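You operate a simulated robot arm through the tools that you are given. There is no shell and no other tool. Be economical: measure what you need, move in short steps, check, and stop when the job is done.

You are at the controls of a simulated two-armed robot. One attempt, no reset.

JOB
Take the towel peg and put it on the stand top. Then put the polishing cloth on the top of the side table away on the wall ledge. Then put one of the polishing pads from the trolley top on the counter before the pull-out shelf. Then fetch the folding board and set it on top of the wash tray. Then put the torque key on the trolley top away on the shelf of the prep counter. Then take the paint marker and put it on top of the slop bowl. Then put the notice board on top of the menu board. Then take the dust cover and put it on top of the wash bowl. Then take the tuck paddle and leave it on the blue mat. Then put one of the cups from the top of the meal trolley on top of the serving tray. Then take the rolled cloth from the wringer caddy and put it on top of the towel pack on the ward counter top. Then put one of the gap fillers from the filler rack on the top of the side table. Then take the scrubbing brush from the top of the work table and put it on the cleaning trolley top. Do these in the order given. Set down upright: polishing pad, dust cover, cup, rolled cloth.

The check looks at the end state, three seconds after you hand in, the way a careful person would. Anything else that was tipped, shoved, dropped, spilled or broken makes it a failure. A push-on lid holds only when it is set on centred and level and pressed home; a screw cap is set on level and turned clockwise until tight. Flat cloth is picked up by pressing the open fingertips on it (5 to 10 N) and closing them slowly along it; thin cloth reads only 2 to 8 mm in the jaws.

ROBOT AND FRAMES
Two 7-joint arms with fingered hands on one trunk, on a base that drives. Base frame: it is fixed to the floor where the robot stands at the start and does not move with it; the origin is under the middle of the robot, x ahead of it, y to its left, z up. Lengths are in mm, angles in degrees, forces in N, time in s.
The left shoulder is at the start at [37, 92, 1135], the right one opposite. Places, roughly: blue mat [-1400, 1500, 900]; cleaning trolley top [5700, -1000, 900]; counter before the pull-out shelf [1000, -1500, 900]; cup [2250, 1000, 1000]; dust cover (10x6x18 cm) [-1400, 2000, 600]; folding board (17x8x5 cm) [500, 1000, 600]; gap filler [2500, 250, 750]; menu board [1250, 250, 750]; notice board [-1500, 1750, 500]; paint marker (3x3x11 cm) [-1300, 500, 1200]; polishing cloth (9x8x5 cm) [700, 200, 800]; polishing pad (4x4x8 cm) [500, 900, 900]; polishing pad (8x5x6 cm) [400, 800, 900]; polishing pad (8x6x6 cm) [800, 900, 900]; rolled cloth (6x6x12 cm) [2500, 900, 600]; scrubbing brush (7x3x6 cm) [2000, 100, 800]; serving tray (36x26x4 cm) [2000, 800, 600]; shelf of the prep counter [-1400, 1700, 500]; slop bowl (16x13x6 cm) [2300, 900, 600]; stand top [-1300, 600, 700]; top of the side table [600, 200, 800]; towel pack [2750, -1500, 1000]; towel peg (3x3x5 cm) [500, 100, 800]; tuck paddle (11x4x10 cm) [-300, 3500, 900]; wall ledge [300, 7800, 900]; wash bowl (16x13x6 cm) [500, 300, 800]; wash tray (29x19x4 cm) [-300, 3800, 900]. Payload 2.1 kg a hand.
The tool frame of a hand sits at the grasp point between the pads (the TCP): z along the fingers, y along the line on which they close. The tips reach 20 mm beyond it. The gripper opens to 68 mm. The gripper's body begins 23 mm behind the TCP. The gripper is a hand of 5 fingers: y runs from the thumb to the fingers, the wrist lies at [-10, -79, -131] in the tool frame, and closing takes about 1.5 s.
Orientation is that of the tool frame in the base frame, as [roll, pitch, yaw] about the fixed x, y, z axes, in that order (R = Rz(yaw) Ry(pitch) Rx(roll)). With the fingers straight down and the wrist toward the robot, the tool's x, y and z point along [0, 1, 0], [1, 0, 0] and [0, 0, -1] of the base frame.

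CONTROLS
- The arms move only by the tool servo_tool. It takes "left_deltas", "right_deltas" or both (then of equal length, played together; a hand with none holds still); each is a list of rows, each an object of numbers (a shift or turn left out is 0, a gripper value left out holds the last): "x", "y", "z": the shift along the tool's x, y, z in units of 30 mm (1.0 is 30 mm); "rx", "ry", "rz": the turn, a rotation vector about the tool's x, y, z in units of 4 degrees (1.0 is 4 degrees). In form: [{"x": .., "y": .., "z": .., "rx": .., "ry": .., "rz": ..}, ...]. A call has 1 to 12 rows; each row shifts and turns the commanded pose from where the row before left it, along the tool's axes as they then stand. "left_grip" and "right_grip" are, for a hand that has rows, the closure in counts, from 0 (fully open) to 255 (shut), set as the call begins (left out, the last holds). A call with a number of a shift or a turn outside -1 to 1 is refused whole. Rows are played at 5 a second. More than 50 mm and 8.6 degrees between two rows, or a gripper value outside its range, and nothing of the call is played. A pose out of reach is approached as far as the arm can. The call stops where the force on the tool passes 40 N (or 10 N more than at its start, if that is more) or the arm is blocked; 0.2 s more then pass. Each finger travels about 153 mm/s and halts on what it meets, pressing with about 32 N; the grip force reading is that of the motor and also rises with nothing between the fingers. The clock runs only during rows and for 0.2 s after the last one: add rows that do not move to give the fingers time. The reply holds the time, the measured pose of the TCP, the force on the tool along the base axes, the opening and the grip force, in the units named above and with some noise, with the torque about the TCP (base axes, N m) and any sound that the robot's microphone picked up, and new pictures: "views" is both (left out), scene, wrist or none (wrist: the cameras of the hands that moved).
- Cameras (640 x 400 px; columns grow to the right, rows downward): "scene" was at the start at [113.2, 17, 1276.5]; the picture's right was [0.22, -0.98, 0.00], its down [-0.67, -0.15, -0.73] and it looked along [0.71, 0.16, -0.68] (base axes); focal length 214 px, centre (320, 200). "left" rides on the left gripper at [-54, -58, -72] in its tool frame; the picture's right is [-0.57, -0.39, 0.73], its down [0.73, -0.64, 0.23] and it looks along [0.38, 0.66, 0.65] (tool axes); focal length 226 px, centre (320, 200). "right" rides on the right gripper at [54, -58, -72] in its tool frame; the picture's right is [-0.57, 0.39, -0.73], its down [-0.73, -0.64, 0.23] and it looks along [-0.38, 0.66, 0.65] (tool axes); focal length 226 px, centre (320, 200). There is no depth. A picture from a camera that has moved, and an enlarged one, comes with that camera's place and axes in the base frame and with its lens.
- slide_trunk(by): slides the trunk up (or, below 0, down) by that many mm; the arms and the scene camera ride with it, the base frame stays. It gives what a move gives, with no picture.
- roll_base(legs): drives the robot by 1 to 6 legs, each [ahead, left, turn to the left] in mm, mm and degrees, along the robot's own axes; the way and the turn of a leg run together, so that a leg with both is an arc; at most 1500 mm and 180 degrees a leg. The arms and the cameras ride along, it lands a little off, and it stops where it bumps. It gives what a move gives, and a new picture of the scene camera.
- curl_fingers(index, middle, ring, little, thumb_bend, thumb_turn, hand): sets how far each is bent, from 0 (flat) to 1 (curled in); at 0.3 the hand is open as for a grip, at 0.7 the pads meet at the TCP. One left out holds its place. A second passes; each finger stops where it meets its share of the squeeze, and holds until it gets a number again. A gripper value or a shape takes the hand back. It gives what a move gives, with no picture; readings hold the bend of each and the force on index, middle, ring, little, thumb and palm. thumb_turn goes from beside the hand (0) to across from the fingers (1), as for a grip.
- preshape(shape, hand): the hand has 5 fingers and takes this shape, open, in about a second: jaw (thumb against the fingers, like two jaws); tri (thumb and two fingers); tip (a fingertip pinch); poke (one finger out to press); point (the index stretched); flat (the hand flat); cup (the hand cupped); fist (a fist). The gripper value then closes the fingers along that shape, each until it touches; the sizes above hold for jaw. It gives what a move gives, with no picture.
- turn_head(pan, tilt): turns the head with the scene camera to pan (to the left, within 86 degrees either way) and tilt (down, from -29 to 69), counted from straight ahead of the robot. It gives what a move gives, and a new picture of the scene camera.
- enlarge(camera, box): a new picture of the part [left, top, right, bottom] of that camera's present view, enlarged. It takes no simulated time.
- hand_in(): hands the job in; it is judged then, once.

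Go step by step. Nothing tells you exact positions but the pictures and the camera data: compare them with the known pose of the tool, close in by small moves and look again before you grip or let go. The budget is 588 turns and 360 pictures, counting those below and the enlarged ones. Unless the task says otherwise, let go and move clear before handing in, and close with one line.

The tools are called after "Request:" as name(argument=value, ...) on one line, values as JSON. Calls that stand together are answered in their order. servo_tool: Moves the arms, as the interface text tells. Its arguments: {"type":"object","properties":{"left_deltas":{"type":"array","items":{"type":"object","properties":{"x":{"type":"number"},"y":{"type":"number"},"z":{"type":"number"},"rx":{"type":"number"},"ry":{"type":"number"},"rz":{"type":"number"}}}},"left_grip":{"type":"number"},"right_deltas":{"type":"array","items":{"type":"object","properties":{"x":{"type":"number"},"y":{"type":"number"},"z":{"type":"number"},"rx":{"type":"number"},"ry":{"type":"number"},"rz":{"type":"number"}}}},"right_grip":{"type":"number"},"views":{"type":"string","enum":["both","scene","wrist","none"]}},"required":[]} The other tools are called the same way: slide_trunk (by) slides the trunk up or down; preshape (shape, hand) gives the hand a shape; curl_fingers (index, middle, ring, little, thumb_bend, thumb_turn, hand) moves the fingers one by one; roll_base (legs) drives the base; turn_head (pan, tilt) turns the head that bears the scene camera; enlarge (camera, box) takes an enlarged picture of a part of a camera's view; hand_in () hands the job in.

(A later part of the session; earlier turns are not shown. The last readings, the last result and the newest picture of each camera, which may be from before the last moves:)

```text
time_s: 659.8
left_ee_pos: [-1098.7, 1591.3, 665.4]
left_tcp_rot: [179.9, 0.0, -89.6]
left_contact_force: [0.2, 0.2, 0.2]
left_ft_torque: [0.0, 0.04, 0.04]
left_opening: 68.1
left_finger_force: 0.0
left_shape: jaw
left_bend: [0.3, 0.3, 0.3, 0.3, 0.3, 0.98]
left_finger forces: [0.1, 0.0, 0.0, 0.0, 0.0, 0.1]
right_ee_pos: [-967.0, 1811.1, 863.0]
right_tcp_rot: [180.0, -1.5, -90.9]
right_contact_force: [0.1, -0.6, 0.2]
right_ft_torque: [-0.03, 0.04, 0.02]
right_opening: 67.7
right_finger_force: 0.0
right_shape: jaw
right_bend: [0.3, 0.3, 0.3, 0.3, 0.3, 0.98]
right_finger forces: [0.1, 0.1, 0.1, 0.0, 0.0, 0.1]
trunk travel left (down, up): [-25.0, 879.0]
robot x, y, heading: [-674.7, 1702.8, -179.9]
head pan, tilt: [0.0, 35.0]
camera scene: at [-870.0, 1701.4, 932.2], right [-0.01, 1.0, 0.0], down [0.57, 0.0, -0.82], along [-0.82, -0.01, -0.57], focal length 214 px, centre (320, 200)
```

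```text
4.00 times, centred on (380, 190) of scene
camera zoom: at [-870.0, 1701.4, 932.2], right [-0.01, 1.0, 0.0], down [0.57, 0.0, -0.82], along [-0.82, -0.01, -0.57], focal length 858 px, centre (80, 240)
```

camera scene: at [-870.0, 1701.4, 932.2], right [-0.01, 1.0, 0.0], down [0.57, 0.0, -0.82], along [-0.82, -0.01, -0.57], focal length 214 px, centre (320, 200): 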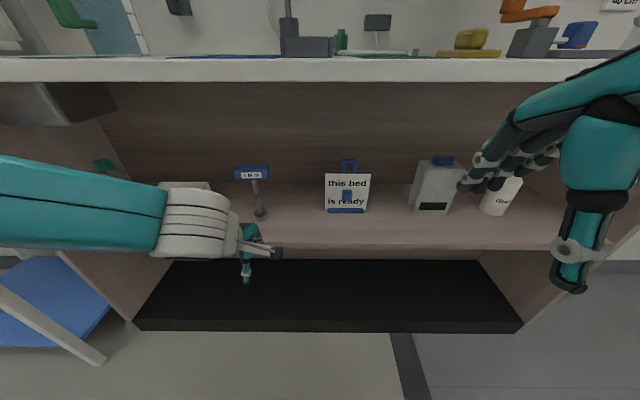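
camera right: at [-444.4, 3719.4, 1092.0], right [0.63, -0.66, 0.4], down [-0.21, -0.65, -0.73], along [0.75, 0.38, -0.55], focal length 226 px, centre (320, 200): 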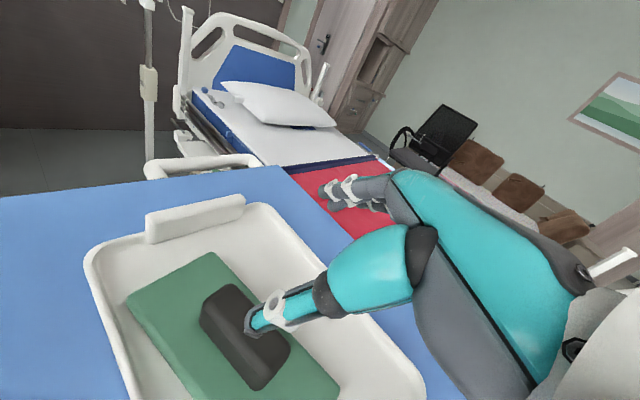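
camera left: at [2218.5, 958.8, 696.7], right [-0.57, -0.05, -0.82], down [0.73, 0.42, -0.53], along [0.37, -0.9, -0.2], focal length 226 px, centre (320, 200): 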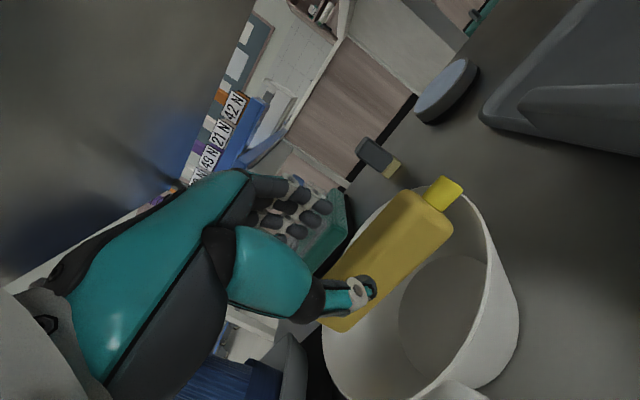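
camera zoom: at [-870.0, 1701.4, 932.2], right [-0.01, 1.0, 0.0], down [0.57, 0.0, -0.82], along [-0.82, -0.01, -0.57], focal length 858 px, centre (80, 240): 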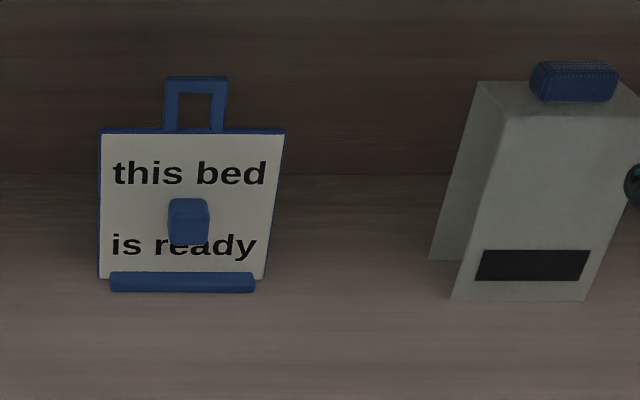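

I'll use the left hand pitched 30° and grip the loop at the top of the board. First line up and pitch.

Request:
roll_base(legs=[[0, -182, 0]])

Request:
servo_tool(left_deltas=[{"rx": -0.94, "z": -0.2}, {"rx": -0.94, "z": -0.2}, {"rx": -0.94, "z": -0.2}, {"rx": -0.94, "z": -0.2}, {"rx": -0.94, "z": -0.2}, {"rx": -0.94}, {"rx": -0.94}, {"rx": -0.92}, {}], views="none")

Request:
roll_base(legs=[[235, 0, 0]])

Request:
servo_tool(left_deltas=[{}], views="wrist")

```text
time_s: 661.3
left_ee_pos: [-1100.2, 1770.3, 664.7]
left_tcp_rot: [-179.9, 0.0, -89.6]
left_contact_force: [1.2, -0.1, 0.2]
left_ft_torque: [0.01, -0.01, 0.01]
left_opening: 68.0
left_finger_force: 0.0
left_shape: jaw
left_bend: [0.3, 0.3, 0.3, 0.3, 0.3, 0.98]
left_finger forces: [0.0, 0.0, 0.0, 0.0, 0.0, 0.1]
right_ee_pos: [-968.5, 1990.1, 864.8]
right_tcp_rot: [179.9, -1.6, -90.7]
right_contact_force: [0.2, -0.3, -1.8]
right_ft_torque: [-0.02, 0.03, 0.04]
right_opening: 67.5
right_finger_force: 0.1
right_shape: jaw
right_bend: [0.3, 0.3, 0.3, 0.3, 0.3, 0.98]
right_finger forces: [0.0, 0.1, 0.0, 0.0, 0.0, 0.0]
trunk travel left (down, up): [-25.0, 879.0]
robot x, y, heading: [-674.5, 1883.2, -179.6]
head pan, tilt: [0.0, 35.0]
camera scene: at [-871.4, 1881.0, 932.1], right [-0.01, 1.0, 0.0], down [0.57, 0.0, -0.82], along [-0.82, -0.01, -0.57], focal length 214 px, centre (320, 200)
```

scene: 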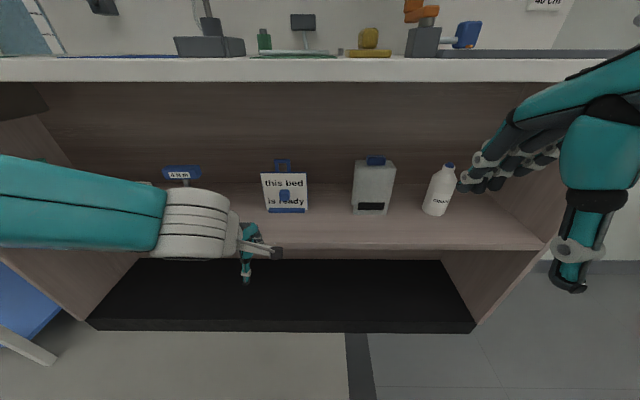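

```text
time_s: 663.3
left_ee_pos: [-1096.6, 1771.7, 694.6]
left_tcp_rot: [149.9, 0.0, -89.5]
left_contact_force: [-1.0, 0.4, 0.0]
left_ft_torque: [0.01, 0.01, 0.02]
left_opening: 68.0
left_finger_force: 0.0
left_shape: jaw
left_bend: [0.3, 0.3, 0.3, 0.3, 0.3, 0.98]
left_finger forces: [0.0, 0.0, 0.0, 0.0, 0.0, 0.0]
right_ee_pos: [-968.7, 1989.0, 862.7]
right_tcp_rot: [179.9, -1.5, -90.7]
right_contact_force: [0.3, 0.1, 0.3]
right_ft_torque: [-0.05, 0.0, 0.0]
right_opening: 67.9
right_finger_force: 0.1
right_shape: jaw
right_bend: [0.3, 0.3, 0.3, 0.3, 0.3, 0.98]
right_finger forces: [0.0, 0.1, 0.1, 0.0, 0.0, 0.1]
trunk travel left (down, up): [-25.0, 879.0]
robot x, y, heading: [-676.2, 1886.1, -179.7]
head pan, tilt: [0.0, 35.0]
```

```text
time_s: 665.0
left_ee_pos: [-1334.2, 1769.7, 694.5]
left_tcp_rot: [150.1, 0.0, -89.7]
left_contact_force: [-0.5, 0.2, 1.0]
left_ft_torque: [-0.02, 0.02, 0.0]
left_opening: 68.0
left_finger_force: 0.1
left_shape: jaw
left_bend: [0.3, 0.3, 0.3, 0.3, 0.3, 0.98]
left_finger forces: [0.0, 0.0, 0.0, 0.0, 0.0, 0.0]
right_ee_pos: [-1204.2, 1990.1, 863.9]
right_tcp_rot: [180.0, -1.4, -90.8]
right_contact_force: [0.6, -0.8, -0.2]
right_ft_torque: [-0.01, -0.04, 0.01]
right_opening: 67.4
right_finger_force: 0.1
right_shape: jaw
right_bend: [0.3, 0.3, 0.3, 0.3, 0.3, 0.98]
right_finger forces: [0.0, 0.1, 0.0, 0.1, 0.0, 0.0]
trunk travel left (down, up): [-25.0, 879.0]
robot x, y, heading: [-913.4, 1883.7, -179.7]
head pan, tilt: [0.0, 35.0]
camera scene: at [-1107.8, 1879.5, 932.1], right [-0.01, 1.0, 0.0], down [0.57, 0.0, -0.82], along [-0.82, -0.01, -0.57], focal length 214 px, centre (320, 200)
```

scene: 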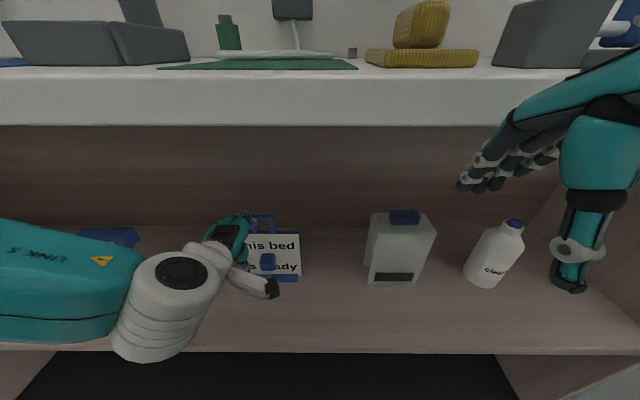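

```text
time_s: 665.4
left_ee_pos: [-1333.2, 1770.3, 694.4]
left_tcp_rot: [150.0, 0.1, -89.6]
left_contact_force: [1.2, -0.9, 0.3]
left_ft_torque: [0.02, 0.03, 0.01]
left_opening: 68.1
left_finger_force: 0.0
left_shape: jaw
left_bend: [0.3, 0.3, 0.3, 0.3, 0.3, 0.98]
left_finger forces: [0.0, 0.0, 0.0, 0.1, 0.0, 0.0]
right_ee_pos: [-1203.5, 1987.8, 863.5]
right_tcp_rot: [180.0, -1.5, -90.8]
right_contact_force: [-0.8, 0.5, 0.8]
right_ft_torque: [0.01, 0.03, -0.02]
right_opening: 67.5
right_finger_force: 0.0
right_shape: jaw
right_bend: [0.3, 0.3, 0.3, 0.3, 0.3, 0.98]
right_finger forces: [0.1, 0.0, 0.1, 0.0, 0.0, 0.0]
trunk travel left (down, up): [-25.0, 879.0]
robot x, y, heading: [-912.6, 1880.8, -179.6]
head pan, tilt: [0.0, 35.0]
camera left: at [-1247.1, 1824.4, 727.5], right [-0.03, 0.57, -0.82], down [0.44, -0.73, -0.52], along [-0.9, -0.38, -0.23], focal length 226 px, centre (320, 200)
```

left: 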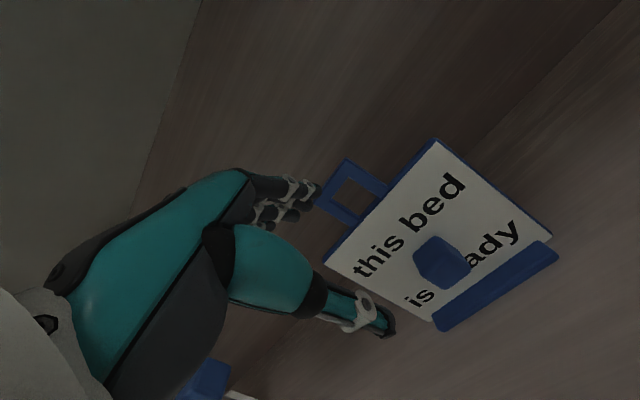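

The loop is at x ≈ -1428, y 1767, top at z ≈ 680. My forearm is near the torque key, so I'll reach with the arm rather than the base.

Request:
servo_tool(left_deltas=[{"y": 0.61, "z": 0.355}, {"y": 0.61, "z": 0.355}, {"y": 0.61, "z": 0.355}, {"y": 0.61, "z": 0.355}, {}], views="both")

```text
time_s: 666.6
left_ee_pos: [-1418.0, 1769.8, 694.0]
left_tcp_rot: [150.0, 0.0, -89.8]
left_contact_force: [0.0, 0.5, -0.4]
left_ft_torque: [-0.03, 0.04, -0.04]
left_opening: 68.0
left_finger_force: 0.0
left_shape: jaw
left_bend: [0.3, 0.3, 0.3, 0.3, 0.3, 0.98]
left_finger forces: [0.0, 0.0, 0.1, 0.1, 0.1, 0.0]
right_ee_pos: [-1204.6, 1989.4, 863.2]
right_tcp_rot: [-179.9, -1.5, -90.8]
right_contact_force: [0.9, 0.2, -0.8]
right_ft_torque: [-0.01, 0.01, 0.01]
right_opening: 67.8
right_finger_force: 0.0
right_shape: jaw
right_bend: [0.3, 0.3, 0.3, 0.3, 0.3, 0.98]
right_finger forces: [0.0, 0.0, 0.0, 0.1, 0.1, 0.0]
trunk travel left (down, up): [-25.0, 879.0]
robot x, y, heading: [-913.2, 1882.8, -179.4]
head pan, tilt: [0.0, 35.0]
camera scene: at [-1107.8, 1879.5, 932.1], right [-0.01, 1.0, 0.0], down [0.57, 0.0, -0.82], along [-0.82, -0.01, -0.57], focal length 214 px, centre (320, 200)
camera left: at [-1331.5, 1824.2, 727.2], right [-0.03, 0.57, -0.82], down [0.44, -0.73, -0.52], along [-0.9, -0.38, -0.23], focal length 226 px, centre (320, 200)
```

scene: 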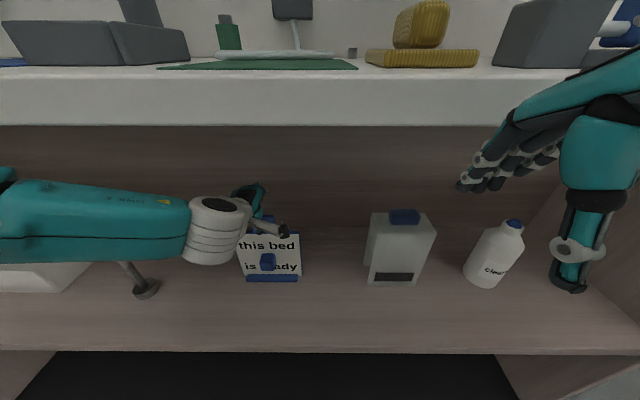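
left: 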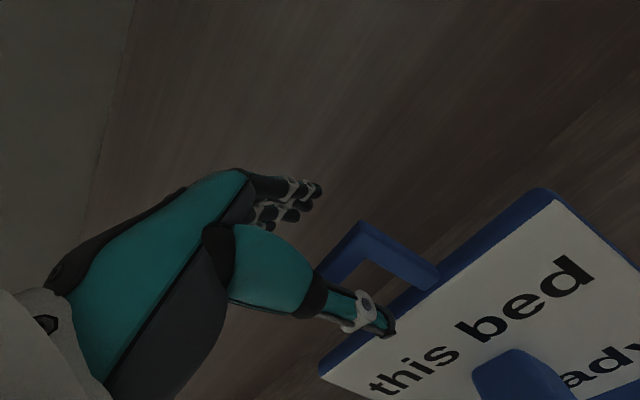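

The forearm passes well in front of the key. I'll lower 22 mm onto the loop and check.

Request:
servo_tool(left_deltas=[{"y": -0.18, "z": 0.32}, {"y": -0.18, "z": 0.32}, {}], views="wrist")

```text
time_s: 667.4
left_ee_pos: [-1418.8, 1769.7, 671.9]
left_tcp_rot: [150.1, -0.1, -89.6]
left_contact_force: [0.8, -0.3, -1.3]
left_ft_torque: [0.03, 0.01, 0.02]
left_opening: 67.7
left_finger_force: 0.1
left_shape: jaw
left_bend: [0.3, 0.3, 0.3, 0.3, 0.3, 0.98]
left_finger forces: [0.0, 0.0, 0.0, 0.1, 0.2, 0.1]
right_ee_pos: [-1203.6, 1989.1, 863.7]
right_tcp_rot: [-180.0, -1.4, -90.8]
right_contact_force: [-0.6, 0.5, 0.0]
right_ft_torque: [-0.01, -0.01, 0.06]
right_opening: 67.7
right_finger_force: 0.0
right_shape: jaw
right_bend: [0.3, 0.3, 0.3, 0.3, 0.3, 0.98]
right_finger forces: [0.0, 0.0, 0.0, 0.0, 0.0, 0.1]
trunk travel left (down, up): [-25.0, 879.0]
robot x, y, heading: [-910.3, 1886.1, -179.4]
head pan, tilt: [0.0, 35.0]
camera left: at [-1331.8, 1823.9, 705.1], right [-0.03, 0.57, -0.82], down [0.44, -0.73, -0.52], along [-0.9, -0.38, -0.23], focal length 226 px, centre (320, 200)
```

left: 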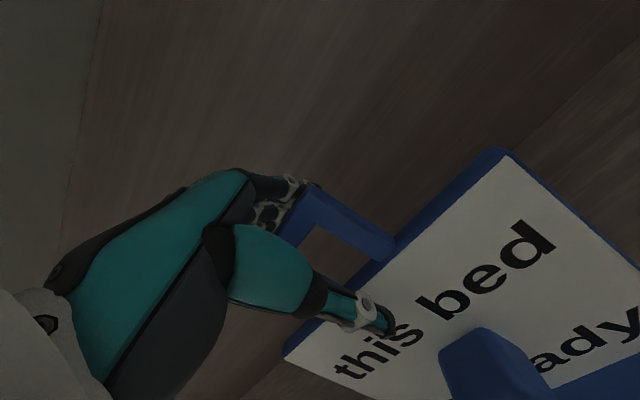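

The loop is between thumb and fingers. Closing.

Request:
servo_tool(left_deltas=[{}, {}, {}, {}, {}, {}, {}, {}, {}], left_grip=255, views="wrist")

```text
time_s: 669.4
left_ee_pos: [-1418.2, 1769.3, 671.1]
left_tcp_rot: [150.0, 0.0, -89.6]
left_contact_force: [-0.3, 0.2, 0.9]
left_ft_torque: [0.04, 0.03, -0.01]
left_opening: 0.0
left_finger_force: 31.8
left_shape: jaw
left_bend: [0.75, 0.7, 0.7, 0.7, 0.87, 1.0]
left_finger forces: [3.2, 1.8, 0.0, 0.0, 4.8, 0.0]
right_ee_pos: [-1203.8, 1990.0, 864.7]
right_tcp_rot: [-179.9, -1.5, -90.9]
right_contact_force: [0.3, 0.1, 0.5]
right_ft_torque: [-0.05, 0.01, 0.0]
right_opening: 67.9
right_finger_force: 0.0
right_shape: jaw
right_bend: [0.3, 0.3, 0.3, 0.3, 0.3, 0.98]
right_finger forces: [0.0, 0.0, 0.0, 0.0, 0.0, 0.0]
trunk travel left (down, up): [-25.0, 879.0]
robot x, y, heading: [-913.8, 1879.9, -179.5]
head pan, tilt: [0.0, 35.0]
camera left: at [-1331.8, 1824.0, 705.2], right [-0.03, 0.57, -0.82], down [0.44, -0.73, -0.52], along [-0.9, -0.38, -0.23], focal length 226 px, centre (320, 200)
```

left: 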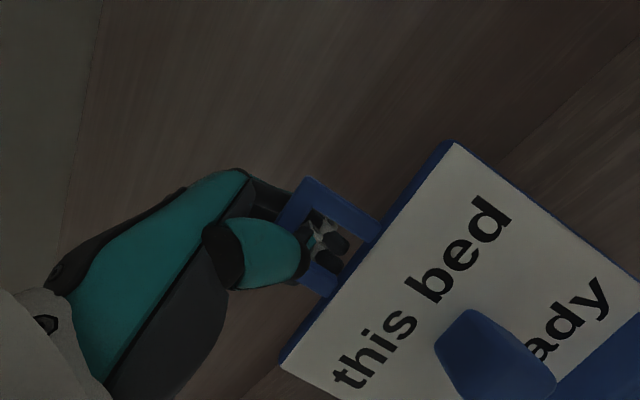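

The fingers closed through the loop, so the board will hang from them like a hook. I'll lift slowly and look.

Request:
servo_tool(left_deltas=[{"y": 0.12, "z": -0.2}, {"y": 0.12, "z": -0.2}, {"y": 0.12, "z": -0.2}, {"y": 0.12, "z": -0.2}, {}], views="both")

```text
time_s: 670.6
left_ee_pos: [-1419.5, 1769.7, 700.3]
left_tcp_rot: [150.0, 0.0, -89.6]
left_contact_force: [-0.6, 0.1, -1.3]
left_ft_torque: [-0.02, 0.02, 0.01]
left_opening: 0.0
left_finger_force: 32.1
left_shape: jaw
left_bend: [0.75, 0.7, 0.7, 0.7, 0.87, 1.0]
left_finger forces: [2.3, 0.7, 0.0, 0.0, 3.9, 0.0]
right_ee_pos: [-1204.3, 1989.3, 863.3]
right_tcp_rot: [180.0, -1.6, -90.8]
right_contact_force: [0.7, -0.2, -0.2]
right_ft_torque: [0.02, 0.01, 0.01]
right_opening: 67.8
right_finger_force: 0.1
right_shape: jaw
right_bend: [0.3, 0.3, 0.3, 0.3, 0.3, 0.98]
right_finger forces: [0.0, 0.1, 0.0, 0.0, 0.0, 0.0]
trunk travel left (down, up): [-25.0, 879.0]
robot x, y, heading: [-911.3, 1883.0, -179.4]
head pan, tilt: [0.0, 35.0]
camera scene: at [-1107.9, 1879.5, 932.1], right [-0.01, 1.0, 0.0], down [0.57, 0.0, -0.82], along [-0.82, -0.01, -0.57], focal length 214 px, centre (320, 200)
camera left: at [-1332.4, 1824.0, 733.3], right [-0.03, 0.57, -0.82], down [0.44, -0.73, -0.52], along [-0.9, -0.38, -0.23], focal length 226 px, centre (320, 200)
```

scene: 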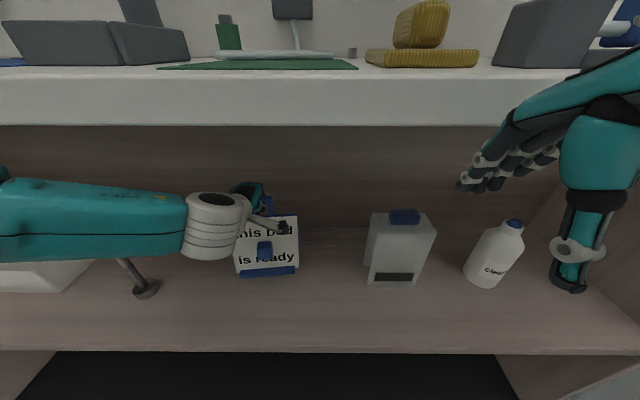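
left: 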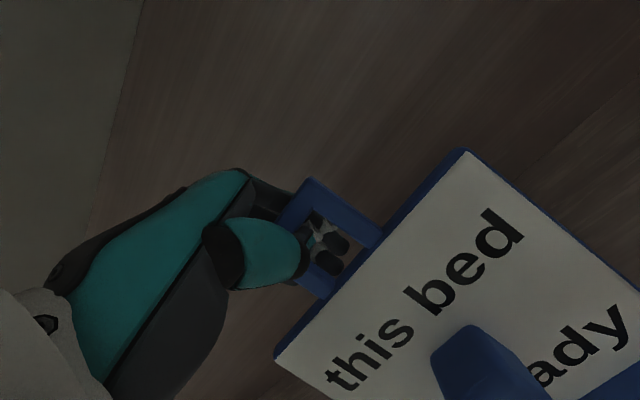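

It hangs well. I'll draw it straight out over the shelf edge and back away.

Request:
servo_tool(left_deltas=[{"y": -0.5, "z": -0.29}, {"y": -0.55, "z": -0.32}, {"y": -0.55, "z": -0.32}, {"y": -0.55, "z": -0.32}, {"y": -0.3, "z": -0.2}, {}], views="none")

Request:
roll_base(legs=[[-300, 0, 0]])

Request:
slide_trunk(by=330)

```text
time_s: 672.0
left_ee_pos: [-1332.4, 1769.3, 700.6]
left_tcp_rot: [150.0, 0.0, -89.6]
left_contact_force: [-0.4, -0.8, -0.9]
left_ft_torque: [0.02, 0.03, -0.03]
left_opening: 0.1
left_finger_force: 32.0
left_shape: jaw
left_bend: [0.75, 0.7, 0.7, 0.7, 0.87, 1.0]
left_finger forces: [2.0, 0.6, 0.0, 0.0, 3.5, 0.0]
right_ee_pos: [-1203.6, 1989.1, 863.4]
right_tcp_rot: [-179.9, -1.5, -90.8]
right_contact_force: [0.0, 0.6, 1.5]
right_ft_torque: [0.01, 0.02, 0.0]
right_opening: 67.6
right_finger_force: 0.1
right_shape: jaw
right_bend: [0.3, 0.3, 0.3, 0.3, 0.3, 0.98]
right_finger forces: [0.0, 0.1, 0.0, 0.0, 0.0, 0.0]
trunk travel left (down, up): [-25.0, 879.0]
robot x, y, heading: [-909.9, 1879.9, -179.9]
head pan, tilt: [0.0, 35.0]
```

```text
time_s: 674.1
left_ee_pos: [-1032.1, 1771.2, 701.2]
left_tcp_rot: [150.0, 0.0, -89.5]
left_contact_force: [0.2, 0.2, -0.6]
left_ft_torque: [-0.01, -0.02, -0.01]
left_opening: 0.0
left_finger_force: 32.0
left_shape: jaw
left_bend: [0.75, 0.7, 0.7, 0.7, 0.87, 1.0]
left_finger forces: [1.9, 0.7, 0.0, 0.0, 3.7, 0.0]
right_ee_pos: [-903.3, 1990.4, 862.7]
right_tcp_rot: [180.0, -1.4, -90.7]
right_contact_force: [-0.2, 0.0, -0.3]
right_ft_torque: [0.01, -0.02, 0.04]
right_opening: 68.1
right_finger_force: 0.1
right_shape: jaw
right_bend: [0.3, 0.3, 0.3, 0.3, 0.3, 0.98]
right_finger forces: [0.1, 0.0, 0.1, 0.0, 0.1, 0.0]
trunk travel left (down, up): [-25.0, 879.0]
robot x, y, heading: [-613.8, 1886.1, -179.5]
head pan, tilt: [0.0, 35.0]
camera scene: at [-806.6, 1881.4, 932.1], right [-0.01, 1.0, 0.0], down [0.57, 0.01, -0.82], along [-0.82, -0.01, -0.57], focal length 214 px, centre (320, 200)
```

scene: 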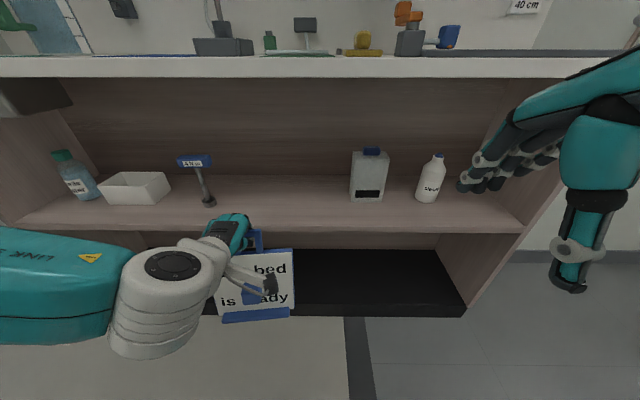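

```text
time_s: 677.3
left_ee_pos: [-1032.3, 1770.7, 1030.0]
left_tcp_rot: [150.1, -0.1, -89.4]
left_contact_force: [1.3, 0.9, -0.6]
left_ft_torque: [-0.01, 0.03, -0.01]
left_opening: 0.1
left_finger_force: 32.3
left_shape: jaw
left_bend: [0.75, 0.7, 0.7, 0.7, 0.87, 1.0]
left_finger forces: [1.6, 0.6, 0.0, 0.0, 3.5, 0.1]
right_ee_pos: [-903.3, 1990.9, 1192.6]
right_tcp_rot: [-180.0, -1.5, -90.6]
right_contact_force: [-0.7, 0.0, -0.4]
right_ft_torque: [-0.01, 0.01, 0.0]
right_opening: 67.9
right_finger_force: 0.2
right_shape: jaw
right_bend: [0.3, 0.3, 0.3, 0.3, 0.3, 0.98]
right_finger forces: [0.0, 0.1, 0.0, 0.1, 0.0, 0.0]
trunk travel left (down, up): [-355.0, 549.0]
robot x, y, heading: [-614.1, 1882.6, -179.3]
head pan, tilt: [0.0, 35.0]
```

The board is out and hanging level. I'll drive round to the south aisle to find the menu board near [1250, 250].

Request:
roll_base(legs=[[-290, 0, -0.5], [0, 1250, 0], [0, 1250, 0], [0, 0, -90], [0, -1480, 0]])

Request:
turn_head(pan=0, tilt=30)

```text
time_s: 702.0
left_ee_pos: [1066.8, -193.2, 1029.9]
left_tcp_rot: [150.0, 0.0, -179.4]
left_contact_force: [0.2, 0.1, -1.1]
left_ft_torque: [0.04, -0.02, -0.03]
left_opening: 0.0
left_finger_force: 32.1
left_shape: jaw
left_bend: [0.75, 0.7, 0.7, 0.7, 0.87, 1.0]
left_finger forces: [0.8, 0.5, 0.1, 0.1, 3.2, 0.0]
right_ee_pos: [1287.3, -320.3, 1194.5]
right_tcp_rot: [-180.0, -1.4, 179.5]
right_contact_force: [-0.5, 0.4, -1.2]
right_ft_torque: [-0.03, 0.0, 0.0]
right_opening: 67.4
right_finger_force: 0.0
right_shape: jaw
right_bend: [0.3, 0.3, 0.3, 0.3, 0.3, 0.98]
right_finger forces: [0.0, 0.0, 0.0, 0.0, 0.0, 0.0]
trunk travel left (down, up): [-355.0, 549.0]
robot x, y, heading: [1183.7, -611.5, 90.8]
head pan, tilt: [0.0, 35.0]
camera scene: at [1179.9, -490.4, 1268.4], right [1.0, 0.01, 0.0], down [0.01, -0.57, -0.82], along [-0.01, 0.82, -0.57], focal length 214 px, centre (320, 200)
```

scene: 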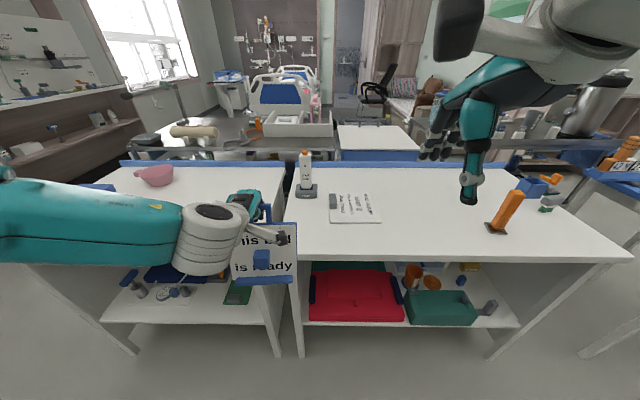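

```text
time_s: 702.6
left_ee_pos: [1068.3, -193.1, 1030.0]
left_tcp_rot: [149.9, 0.0, -179.4]
left_contact_force: [-0.1, -0.9, -1.3]
left_ft_torque: [0.05, 0.04, -0.01]
left_opening: 0.0
left_finger_force: 31.9
left_shape: jaw
left_bend: [0.75, 0.7, 0.7, 0.7, 0.87, 1.0]
left_finger forces: [0.7, 0.5, 0.0, 0.1, 3.3, 0.0]
right_ee_pos: [1286.5, -320.1, 1193.0]
right_tcp_rot: [-180.0, -1.5, 179.6]
right_contact_force: [0.1, -0.1, 0.6]
right_ft_torque: [0.04, 0.0, -0.04]
right_opening: 67.8
right_finger_force: 0.1
right_shape: jaw
right_bend: [0.3, 0.3, 0.3, 0.3, 0.3, 0.98]
right_finger forces: [0.1, 0.1, 0.0, 0.0, 0.1, 0.1]
trunk travel left (down, up): [-355.0, 549.0]
robot x, y, heading: [1182.2, -613.0, 91.0]
head pan, tilt: [0.0, 30.0]
camera scene: at [1179.8, -488.0, 1276.1], right [1.0, 0.01, 0.0], down [0.01, -0.5, -0.87], along [-0.01, 0.87, -0.5], focal length 214 px, centre (320, 200)
```

scene: 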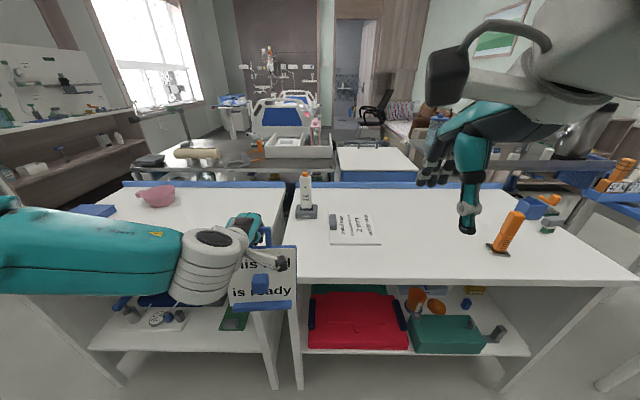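

A flat board with writing lies near [1303, 165]. I'll zoom in to confirm it's the menu board.

Request:
enlarge(camera="scene", box=[290, 160, 430, 260])

```text
4.00 times, centred on (360, 210) of scene
camera zoom: at [1179.8, -488.0, 1276.1], right [1.0, 0.01, 0.0], down [0.01, -0.5, -0.87], along [-0.01, 0.87, -0.5], focal length 858 px, centre (160, 160)
```

zoom: 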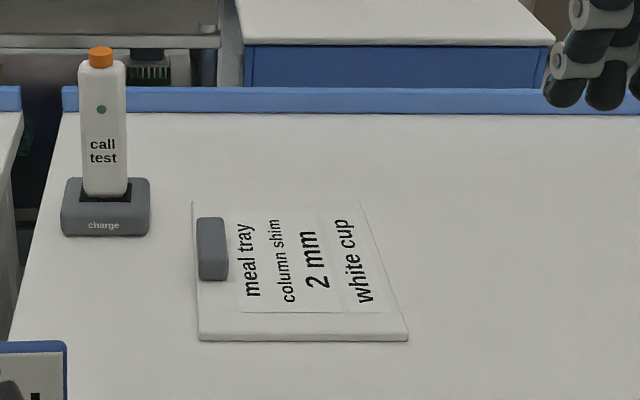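

This is the list board, lying flat with its grip block on the left. I'll bring the notice board over its middle.

Request:
roll_base(legs=[[0, -240, -0.9], [325, 0, 0]])

Request:
turn_head(pan=15, tilt=40)

Request:
servo_tool(left_deltas=[{}], views="wrist")

```text
time_s: 706.2
left_ee_pos: [1313.7, 136.4, 1031.0]
left_tcp_rot: [149.9, 0.0, 179.8]
left_contact_force: [0.8, 0.7, -1.3]
left_ft_torque: [0.02, 0.0, -0.01]
left_opening: 0.0
left_finger_force: 32.1
left_shape: jaw
left_bend: [0.75, 0.7, 0.7, 0.7, 0.87, 1.0]
left_finger forces: [0.7, 0.6, 0.0, 0.1, 3.3, 0.0]
right_ee_pos: [1531.3, 5.4, 1193.5]
right_tcp_rot: [-180.0, -1.5, 178.7]
right_contact_force: [-0.1, 0.2, -0.5]
right_ft_torque: [0.01, -0.01, -0.02]
right_opening: 67.7
right_finger_force: 0.1
right_shape: jaw
right_bend: [0.3, 0.3, 0.3, 0.3, 0.3, 0.98]
right_finger forces: [0.0, 0.0, 0.0, 0.1, 0.0, 0.1]
trunk travel left (down, up): [-355.0, 549.0]
robot x, y, heading: [1420.4, -279.2, 89.7]
head pan, tilt: [0.0, 30.0]
camera scene: at [1421.8, -160.5, 1276.2], right [1.0, 0.0, 0.0], down [0.0, -0.5, -0.87], along [0.0, 0.87, -0.5], focal length 214 px, centre (320, 200)
```

scene: 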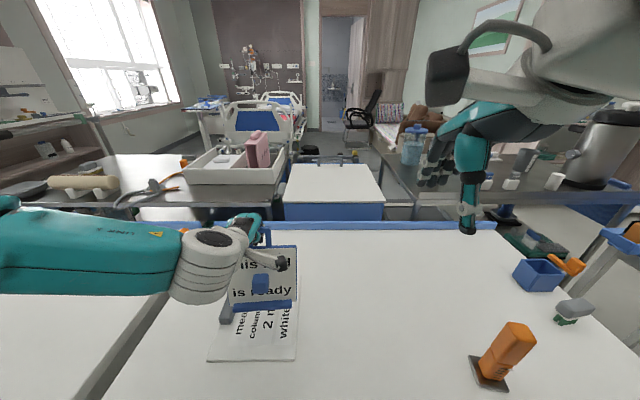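

```text
time_s: 706.9
left_ee_pos: [1313.3, 135.4, 1030.0]
left_tcp_rot: [149.9, 0.0, 179.9]
left_contact_force: [0.2, 0.1, -1.4]
left_ft_torque: [-0.01, -0.02, 0.01]
left_opening: 0.0
left_finger_force: 31.6
left_shape: jaw
left_bend: [0.75, 0.7, 0.7, 0.7, 0.87, 1.0]
left_finger forces: [0.5, 0.4, 0.0, 0.0, 3.0, 0.0]
right_ee_pos: [1530.6, 4.5, 1193.2]
right_tcp_rot: [179.9, -1.6, 178.6]
right_contact_force: [0.5, 1.1, -0.6]
right_ft_torque: [-0.03, -0.02, 0.0]
right_opening: 67.8
right_finger_force: 0.0
right_shape: jaw
right_bend: [0.3, 0.3, 0.3, 0.3, 0.3, 0.98]
right_finger forces: [0.1, 0.0, 0.1, 0.1, 0.0, 0.0]
trunk travel left (down, up): [-355.0, 549.0]
robot x, y, heading: [1420.0, -286.0, 89.9]
head pan, tilt: [15.0, 40.0]
camera scene: at [1399.8, -168.9, 1260.9], right [0.97, 0.26, 0.0], down [0.16, -0.62, -0.77], along [-0.2, 0.74, -0.64], focal length 214 px, centre (320, 200)
```

scene: 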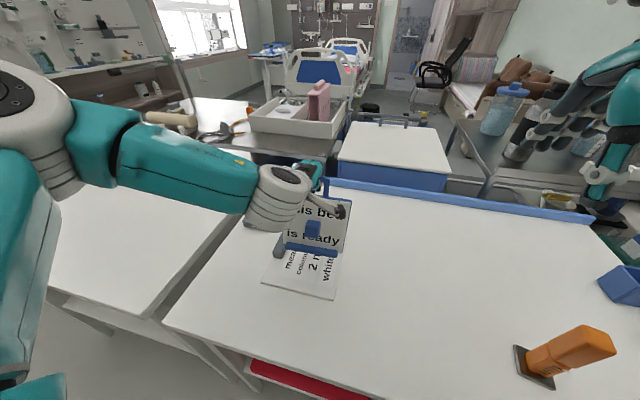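

```text
time_s: 707.3
left_ee_pos: [1314.8, 136.7, 1030.5]
left_tcp_rot: [150.0, 0.0, 179.9]
left_contact_force: [0.5, -0.2, -0.8]
left_ft_torque: [0.05, -0.01, 0.02]
left_opening: 0.0
left_finger_force: 32.2
left_shape: jaw
left_bend: [0.75, 0.7, 0.7, 0.7, 0.87, 1.0]
left_finger forces: [0.5, 0.4, 0.0, 0.1, 3.2, 0.0]
right_ee_pos: [1531.3, 5.6, 1193.2]
right_tcp_rot: [180.0, -1.5, 178.5]
right_contact_force: [-0.8, 0.2, 0.2]
right_ft_torque: [0.02, -0.01, 0.01]
right_opening: 67.9
right_finger_force: 0.2
right_shape: jaw
right_bend: [0.3, 0.3, 0.3, 0.3, 0.3, 0.98]
right_finger forces: [0.1, 0.0, 0.0, 0.0, 0.0, 0.0]
trunk travel left (down, up): [-355.0, 549.0]
robot x, y, heading: [1419.9, -285.7, 90.0]
head pan, tilt: [15.0, 40.0]
camera left: at [1368.1, 49.0, 1064.1], right [0.57, 0.03, -0.82], down [-0.73, -0.44, -0.52], along [-0.37, 0.9, -0.23], focal length 226 px, centre (320, 200)
```

left: 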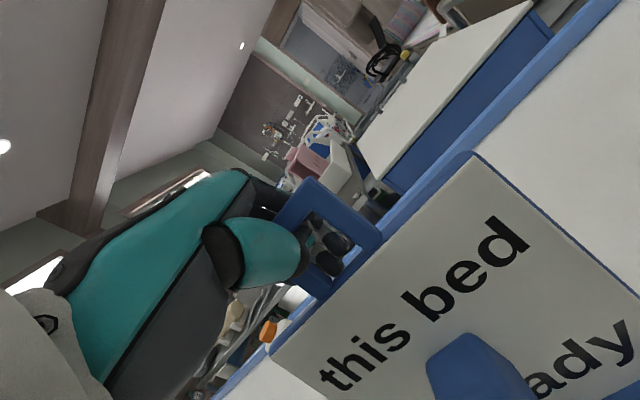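

The spot is right: clear of the grip block. I'll lower with the trunk, then fine steps.

Request:
servo_tool(left_deltas=[{"x": 0.2}, {}], views="none")

Request:
slide_trunk(by=-60)

Request:
enlarge(camera="scene", box=[220, 140, 400, 300])

```text
time_s: 707.9
left_ee_pos: [1308.4, 137.2, 1030.8]
left_tcp_rot: [150.1, 0.0, 179.8]
left_contact_force: [-0.9, 1.9, -1.6]
left_ft_torque: [0.02, 0.01, -0.01]
left_opening: 0.1
left_finger_force: 31.7
left_shape: jaw
left_bend: [0.75, 0.7, 0.7, 0.7, 0.87, 1.0]
left_finger forces: [0.4, 0.5, 0.0, 0.0, 3.2, 0.1]
right_ee_pos: [1531.7, 4.6, 1192.5]
right_tcp_rot: [180.0, -1.5, 178.6]
right_contact_force: [-0.8, -0.4, -0.2]
right_ft_torque: [0.02, 0.01, -0.02]
right_opening: 67.6
right_finger_force: 0.0
right_shape: jaw
right_bend: [0.3, 0.3, 0.3, 0.3, 0.3, 0.98]
right_finger forces: [0.0, 0.1, 0.0, 0.0, 0.1, 0.1]
trunk travel left (down, up): [-355.0, 549.0]
robot x, y, heading: [1422.5, -289.7, 89.7]
head pan, tilt: [15.0, 40.0]
```

```text
time_s: 708.9
left_ee_pos: [1307.6, 135.6, 970.8]
left_tcp_rot: [150.0, 0.0, 179.8]
left_contact_force: [0.4, 0.2, -0.4]
left_ft_torque: [0.04, 0.02, 0.0]
left_opening: 0.0
left_finger_force: 32.3
left_shape: jaw
left_bend: [0.75, 0.7, 0.7, 0.7, 0.87, 1.0]
left_finger forces: [0.5, 0.4, 0.0, 0.0, 3.1, 0.0]
right_ee_pos: [1532.4, 4.3, 1133.4]
right_tcp_rot: [-180.0, -1.5, 178.6]
right_contact_force: [0.9, -0.1, 0.2]
right_ft_torque: [0.0, 0.02, -0.01]
right_opening: 67.8
right_finger_force: 0.0
right_shape: jaw
right_bend: [0.3, 0.3, 0.3, 0.3, 0.3, 0.98]
right_finger forces: [0.0, 0.0, 0.0, 0.2, 0.0, 0.0]
trunk travel left (down, up): [-295.0, 609.0]
robot x, y, heading: [1423.6, -284.8, 89.8]
head pan, tilt: [15.0, 40.0]
```

```text
2.50 times, centred on (310, 220) of scene
camera zoom: at [1399.8, -160.2, 1200.3], right [0.97, 0.26, 0.0], down [0.16, -0.62, -0.77], along [-0.2, 0.74, -0.64], focal length 536 px, centre (345, 150)
```

zoom: 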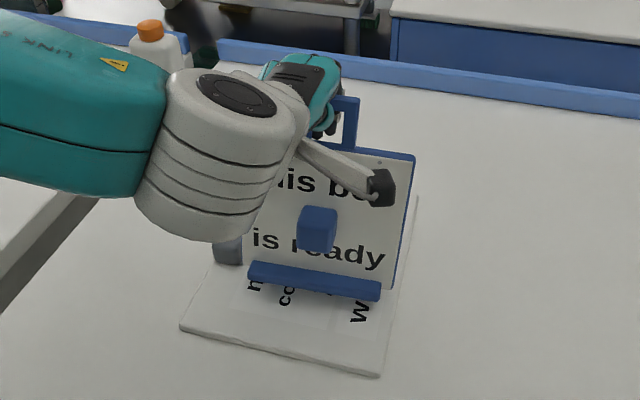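

Nearly there. Lowering in small steps.

Request:
servo_tool(left_deltas=[{"y": -0.06, "z": 0.1}, {"y": -0.06, "z": 0.1}, {"y": -0.06, "z": 0.1}, {"y": -0.06, "z": 0.1}, {}], views="none")

Request:
enlarge(camera="scene", box=[220, 140, 400, 300])

```text
time_s: 710.1
left_ee_pos: [1307.7, 135.5, 957.3]
left_tcp_rot: [150.0, 0.0, 179.8]
left_contact_force: [0.3, -0.8, 0.1]
left_ft_torque: [0.01, 0.0, -0.01]
left_opening: 0.1
left_finger_force: 32.0
left_shape: jaw
left_bend: [0.75, 0.7, 0.7, 0.7, 0.87, 1.0]
left_finger forces: [0.0, 0.3, 0.0, 0.1, 0.1, 0.0]
right_ee_pos: [1531.7, 5.5, 1133.5]
right_tcp_rot: [-180.0, -1.5, 178.6]
right_contact_force: [0.7, 0.1, -0.1]
right_ft_torque: [-0.03, -0.03, 0.02]
right_opening: 67.6
right_finger_force: 0.0
right_shape: jaw
right_bend: [0.3, 0.3, 0.3, 0.3, 0.3, 0.98]
right_finger forces: [0.1, 0.1, 0.0, 0.0, 0.0, 0.0]
trunk travel left (down, up): [-295.0, 609.0]
robot x, y, heading: [1421.9, -283.4, 89.7]
head pan, tilt: [15.0, 40.0]
```

```text
2.50 times, centred on (310, 220) of scene
camera zoom: at [1399.7, -160.1, 1200.3], right [0.97, 0.26, 0.0], down [0.16, -0.62, -0.77], along [-0.2, 0.74, -0.64], focal length 536 px, centre (345, 150)
```

zoom: 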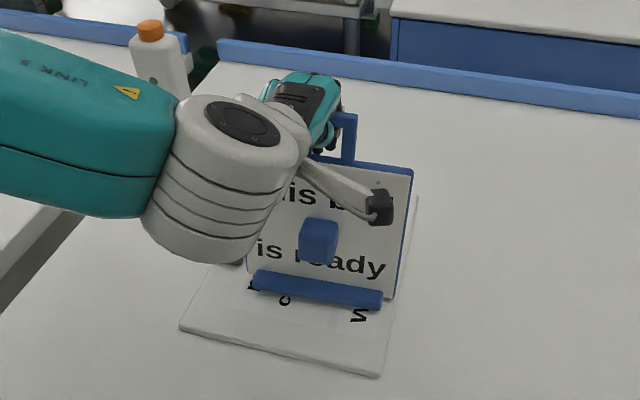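

The weight is off the fingers: the board stands on the list board. I'll lower 2 mm more and open gently.

Request:
servo_tool(left_deltas=[{"y": -0.03, "z": 0.05}, {}, {}, {}], left_grip=150, views="none")

Request:
servo_tool(left_deltas=[{}, {}, {}, {}, {}], left_grip=0, views="both")

```text
time_s: 711.1
left_ee_pos: [1307.9, 135.4, 954.6]
left_tcp_rot: [149.8, 0.0, 179.8]
left_contact_force: [-1.1, 0.7, 3.9]
left_ft_torque: [0.01, 0.02, -0.05]
left_opening: 24.0
left_finger_force: 0.1
left_shape: jaw
left_bend: [0.74, 0.49, 0.46, 0.43, 0.78, 1.0]
left_finger forces: [0.0, 0.0, 0.0, 0.0, 9.1, 0.0]
right_ee_pos: [1531.2, 4.8, 1132.8]
right_tcp_rot: [180.0, -1.5, 178.6]
right_contact_force: [0.4, -1.0, -0.9]
right_ft_torque: [0.0, -0.02, 0.0]
right_opening: 67.7
right_finger_force: 0.1
right_shape: jaw
right_bend: [0.3, 0.3, 0.3, 0.3, 0.3, 0.98]
right_finger forces: [0.0, 0.1, 0.0, 0.0, 0.1, 0.1]
trunk travel left (down, up): [-295.0, 609.0]
robot x, y, heading: [1420.7, -287.5, 89.8]
head pan, tilt: [15.0, 40.0]
```

```text
time_s: 712.3
left_ee_pos: [1306.6, 135.6, 955.6]
left_tcp_rot: [149.9, 0.0, 179.9]
left_contact_force: [-0.8, 1.9, 12.3]
left_ft_torque: [0.16, 0.01, -0.04]
left_opening: 33.4
left_finger_force: 0.1
left_shape: jaw
left_bend: [0.3, 0.3, 0.3, 0.3, 0.58, 1.0]
left_finger forces: [0.0, 0.0, 0.1, 0.0, 35.3, 0.0]
right_ee_pos: [1532.0, 5.5, 1134.0]
right_tcp_rot: [-180.0, -1.5, 178.6]
right_contact_force: [-0.3, 0.0, -0.3]
right_ft_torque: [0.0, 0.01, 0.03]
right_opening: 67.6
right_finger_force: 0.1
right_shape: jaw
right_bend: [0.3, 0.3, 0.3, 0.3, 0.3, 0.98]
right_finger forces: [0.1, 0.0, 0.0, 0.0, 0.0, 0.0]
trunk travel left (down, up): [-295.0, 609.0]
robot x, y, heading: [1423.2, -286.7, 89.8]
head pan, tilt: [15.0, 40.0]
camera scene: at [1399.9, -160.8, 1200.4], right [0.97, 0.26, 0.0], down [0.16, -0.62, -0.77], along [-0.2, 0.74, -0.64], focal length 214 px, centre (320, 200)
camera left: at [1362.1, 48.3, 988.6], right [0.57, 0.03, -0.82], down [-0.73, -0.44, -0.52], along [-0.37, 0.9, -0.23], focal length 226 px, centre (320, 200)
```

scene: 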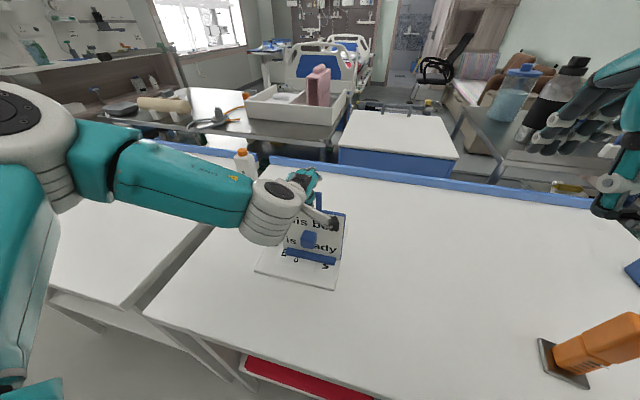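
left: 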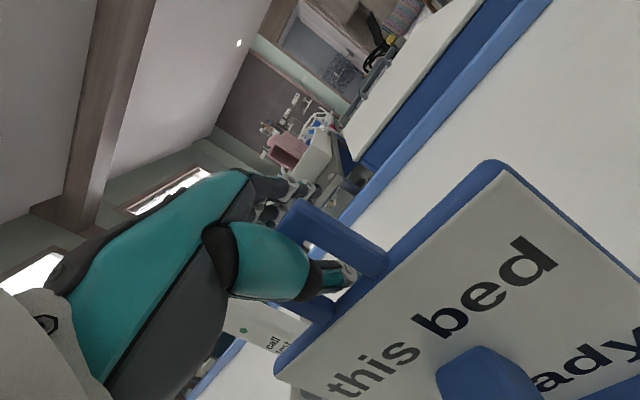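

The thumb is inside the loop and presses on its lower edge. I'll re-bend the thumb, draw back 12 mm to pull it out of the loop, and then open it.

Request:
curl_fingers(hand="left", thumb_bend=0.75, index=0.25, middle=0.25, ring=0.25, little=0.25)

Request:
servo_tool(left_deltas=[{"y": -0.2, "z": -0.12}, {"y": -0.2, "z": -0.12}, {}], views="wrist")

```text
time_s: 713.3
left_ee_pos: [1307.4, 136.7, 954.8]
left_tcp_rot: [150.1, -0.1, 180.0]
left_contact_force: [-0.5, -1.1, 0.0]
left_ft_torque: [-0.01, 0.02, 0.02]
left_opening: 27.8
left_finger_force: 0.0
left_shape: fingers
left_bend: [0.25, 0.25, 0.25, 0.25, 0.75, 0.98]
left_finger forces: [0.1, 0.1, 0.0, 0.1, 0.2, 0.1]
right_ee_pos: [1531.7, 5.8, 1132.8]
right_tcp_rot: [-180.0, -1.4, 178.6]
right_contact_force: [0.4, 0.4, -0.2]
right_ft_torque: [-0.03, -0.01, -0.03]
right_opening: 67.8
right_finger_force: 0.1
right_shape: jaw
right_bend: [0.3, 0.3, 0.3, 0.3, 0.3, 0.98]
right_finger forces: [0.1, 0.0, 0.1, 0.0, 0.0, 0.1]
trunk travel left (down, up): [-295.0, 609.0]
robot x, y, heading: [1422.9, -284.1, 89.7]
head pan, tilt: [15.0, 40.0]
```

```text
time_s: 714.1
left_ee_pos: [1306.4, 121.9, 955.9]
left_tcp_rot: [150.1, 0.0, 179.8]
left_contact_force: [0.5, 0.5, -0.1]
left_ft_torque: [-0.02, 0.0, -0.03]
left_opening: 27.8
left_finger_force: 0.2
left_shape: fingers
left_bend: [0.25, 0.25, 0.25, 0.25, 0.75, 0.98]
left_finger forces: [0.0, 0.0, 0.0, 0.0, 0.0, 0.1]
right_ee_pos: [1532.2, 4.5, 1133.4]
right_tcp_rot: [180.0, -1.5, 178.5]
right_contact_force: [-0.4, 0.7, 0.0]
right_ft_torque: [-0.03, 0.01, -0.01]
right_opening: 67.7
right_finger_force: 0.1
right_shape: jaw
right_bend: [0.3, 0.3, 0.3, 0.3, 0.3, 0.98]
right_finger forces: [0.1, 0.0, 0.0, 0.0, 0.1, 0.0]
trunk travel left (down, up): [-295.0, 609.0]
robot x, y, heading: [1425.9, -285.1, 89.8]
head pan, tilt: [15.0, 40.0]
camera left: at [1361.8, 34.5, 988.7], right [0.57, 0.03, -0.82], down [-0.73, -0.44, -0.52], along [-0.37, 0.9, -0.23], focal length 226 px, centre (320, 200)
```

left: 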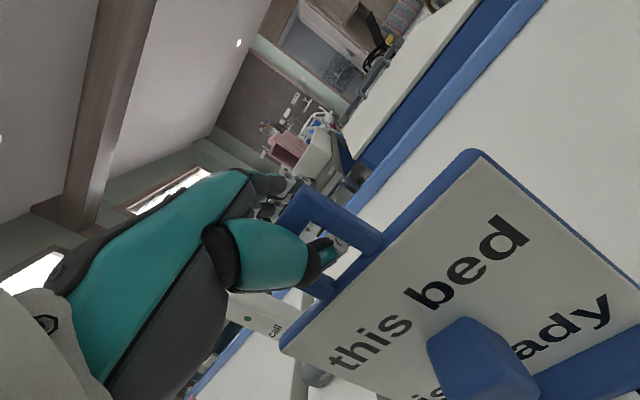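

The thumb tip still looks to be in the loop, so I'll draw back a bit more.

Request:
servo_tool(left_deltas=[{"y": -0.2, "z": -0.12}, {"y": -0.15, "z": -0.09}, {}], views="none")

Request:
enlarge(camera="left", box=[200, 140, 440, 340])

```text
time_s: 714.9
left_ee_pos: [1307.6, 108.1, 955.8]
left_tcp_rot: [150.0, 0.0, 179.9]
left_contact_force: [-0.2, 0.1, 0.5]
left_ft_torque: [0.05, -0.01, -0.03]
left_opening: 27.5
left_finger_force: 0.2
left_shape: fingers
left_bend: [0.25, 0.25, 0.25, 0.25, 0.75, 0.98]
left_finger forces: [0.0, 0.0, 0.0, 0.0, 0.1, 0.1]
right_ee_pos: [1531.4, 5.4, 1133.1]
right_tcp_rot: [-180.0, -1.5, 178.6]
right_contact_force: [0.3, -0.5, -0.2]
right_ft_torque: [0.01, 0.01, 0.01]
right_opening: 67.5
right_finger_force: 0.1
right_shape: jaw
right_bend: [0.3, 0.3, 0.3, 0.3, 0.3, 0.98]
right_finger forces: [0.0, 0.1, 0.0, 0.0, 0.1, 0.0]
trunk travel left (down, up): [-295.0, 609.0]
robot x, y, heading: [1425.9, -286.2, 89.7]
head pan, tilt: [15.0, 40.0]
```

```text
2.00 times, centred on (320, 240) of left
camera zoom: at [1361.9, 22.2, 988.7], right [0.57, 0.03, -0.82], down [-0.73, -0.44, -0.52], along [-0.37, 0.9, -0.23], focal length 452 px, centre (320, 120)
```

zoom: 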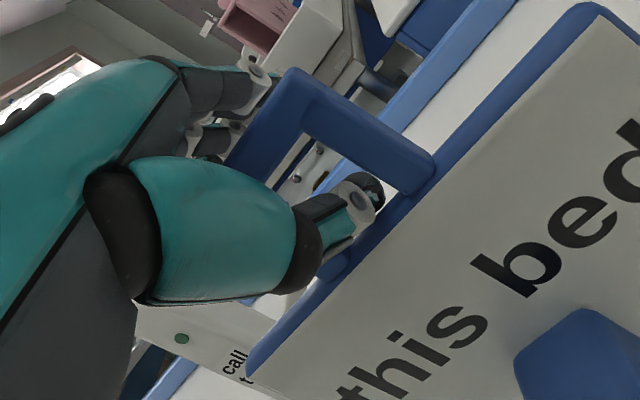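

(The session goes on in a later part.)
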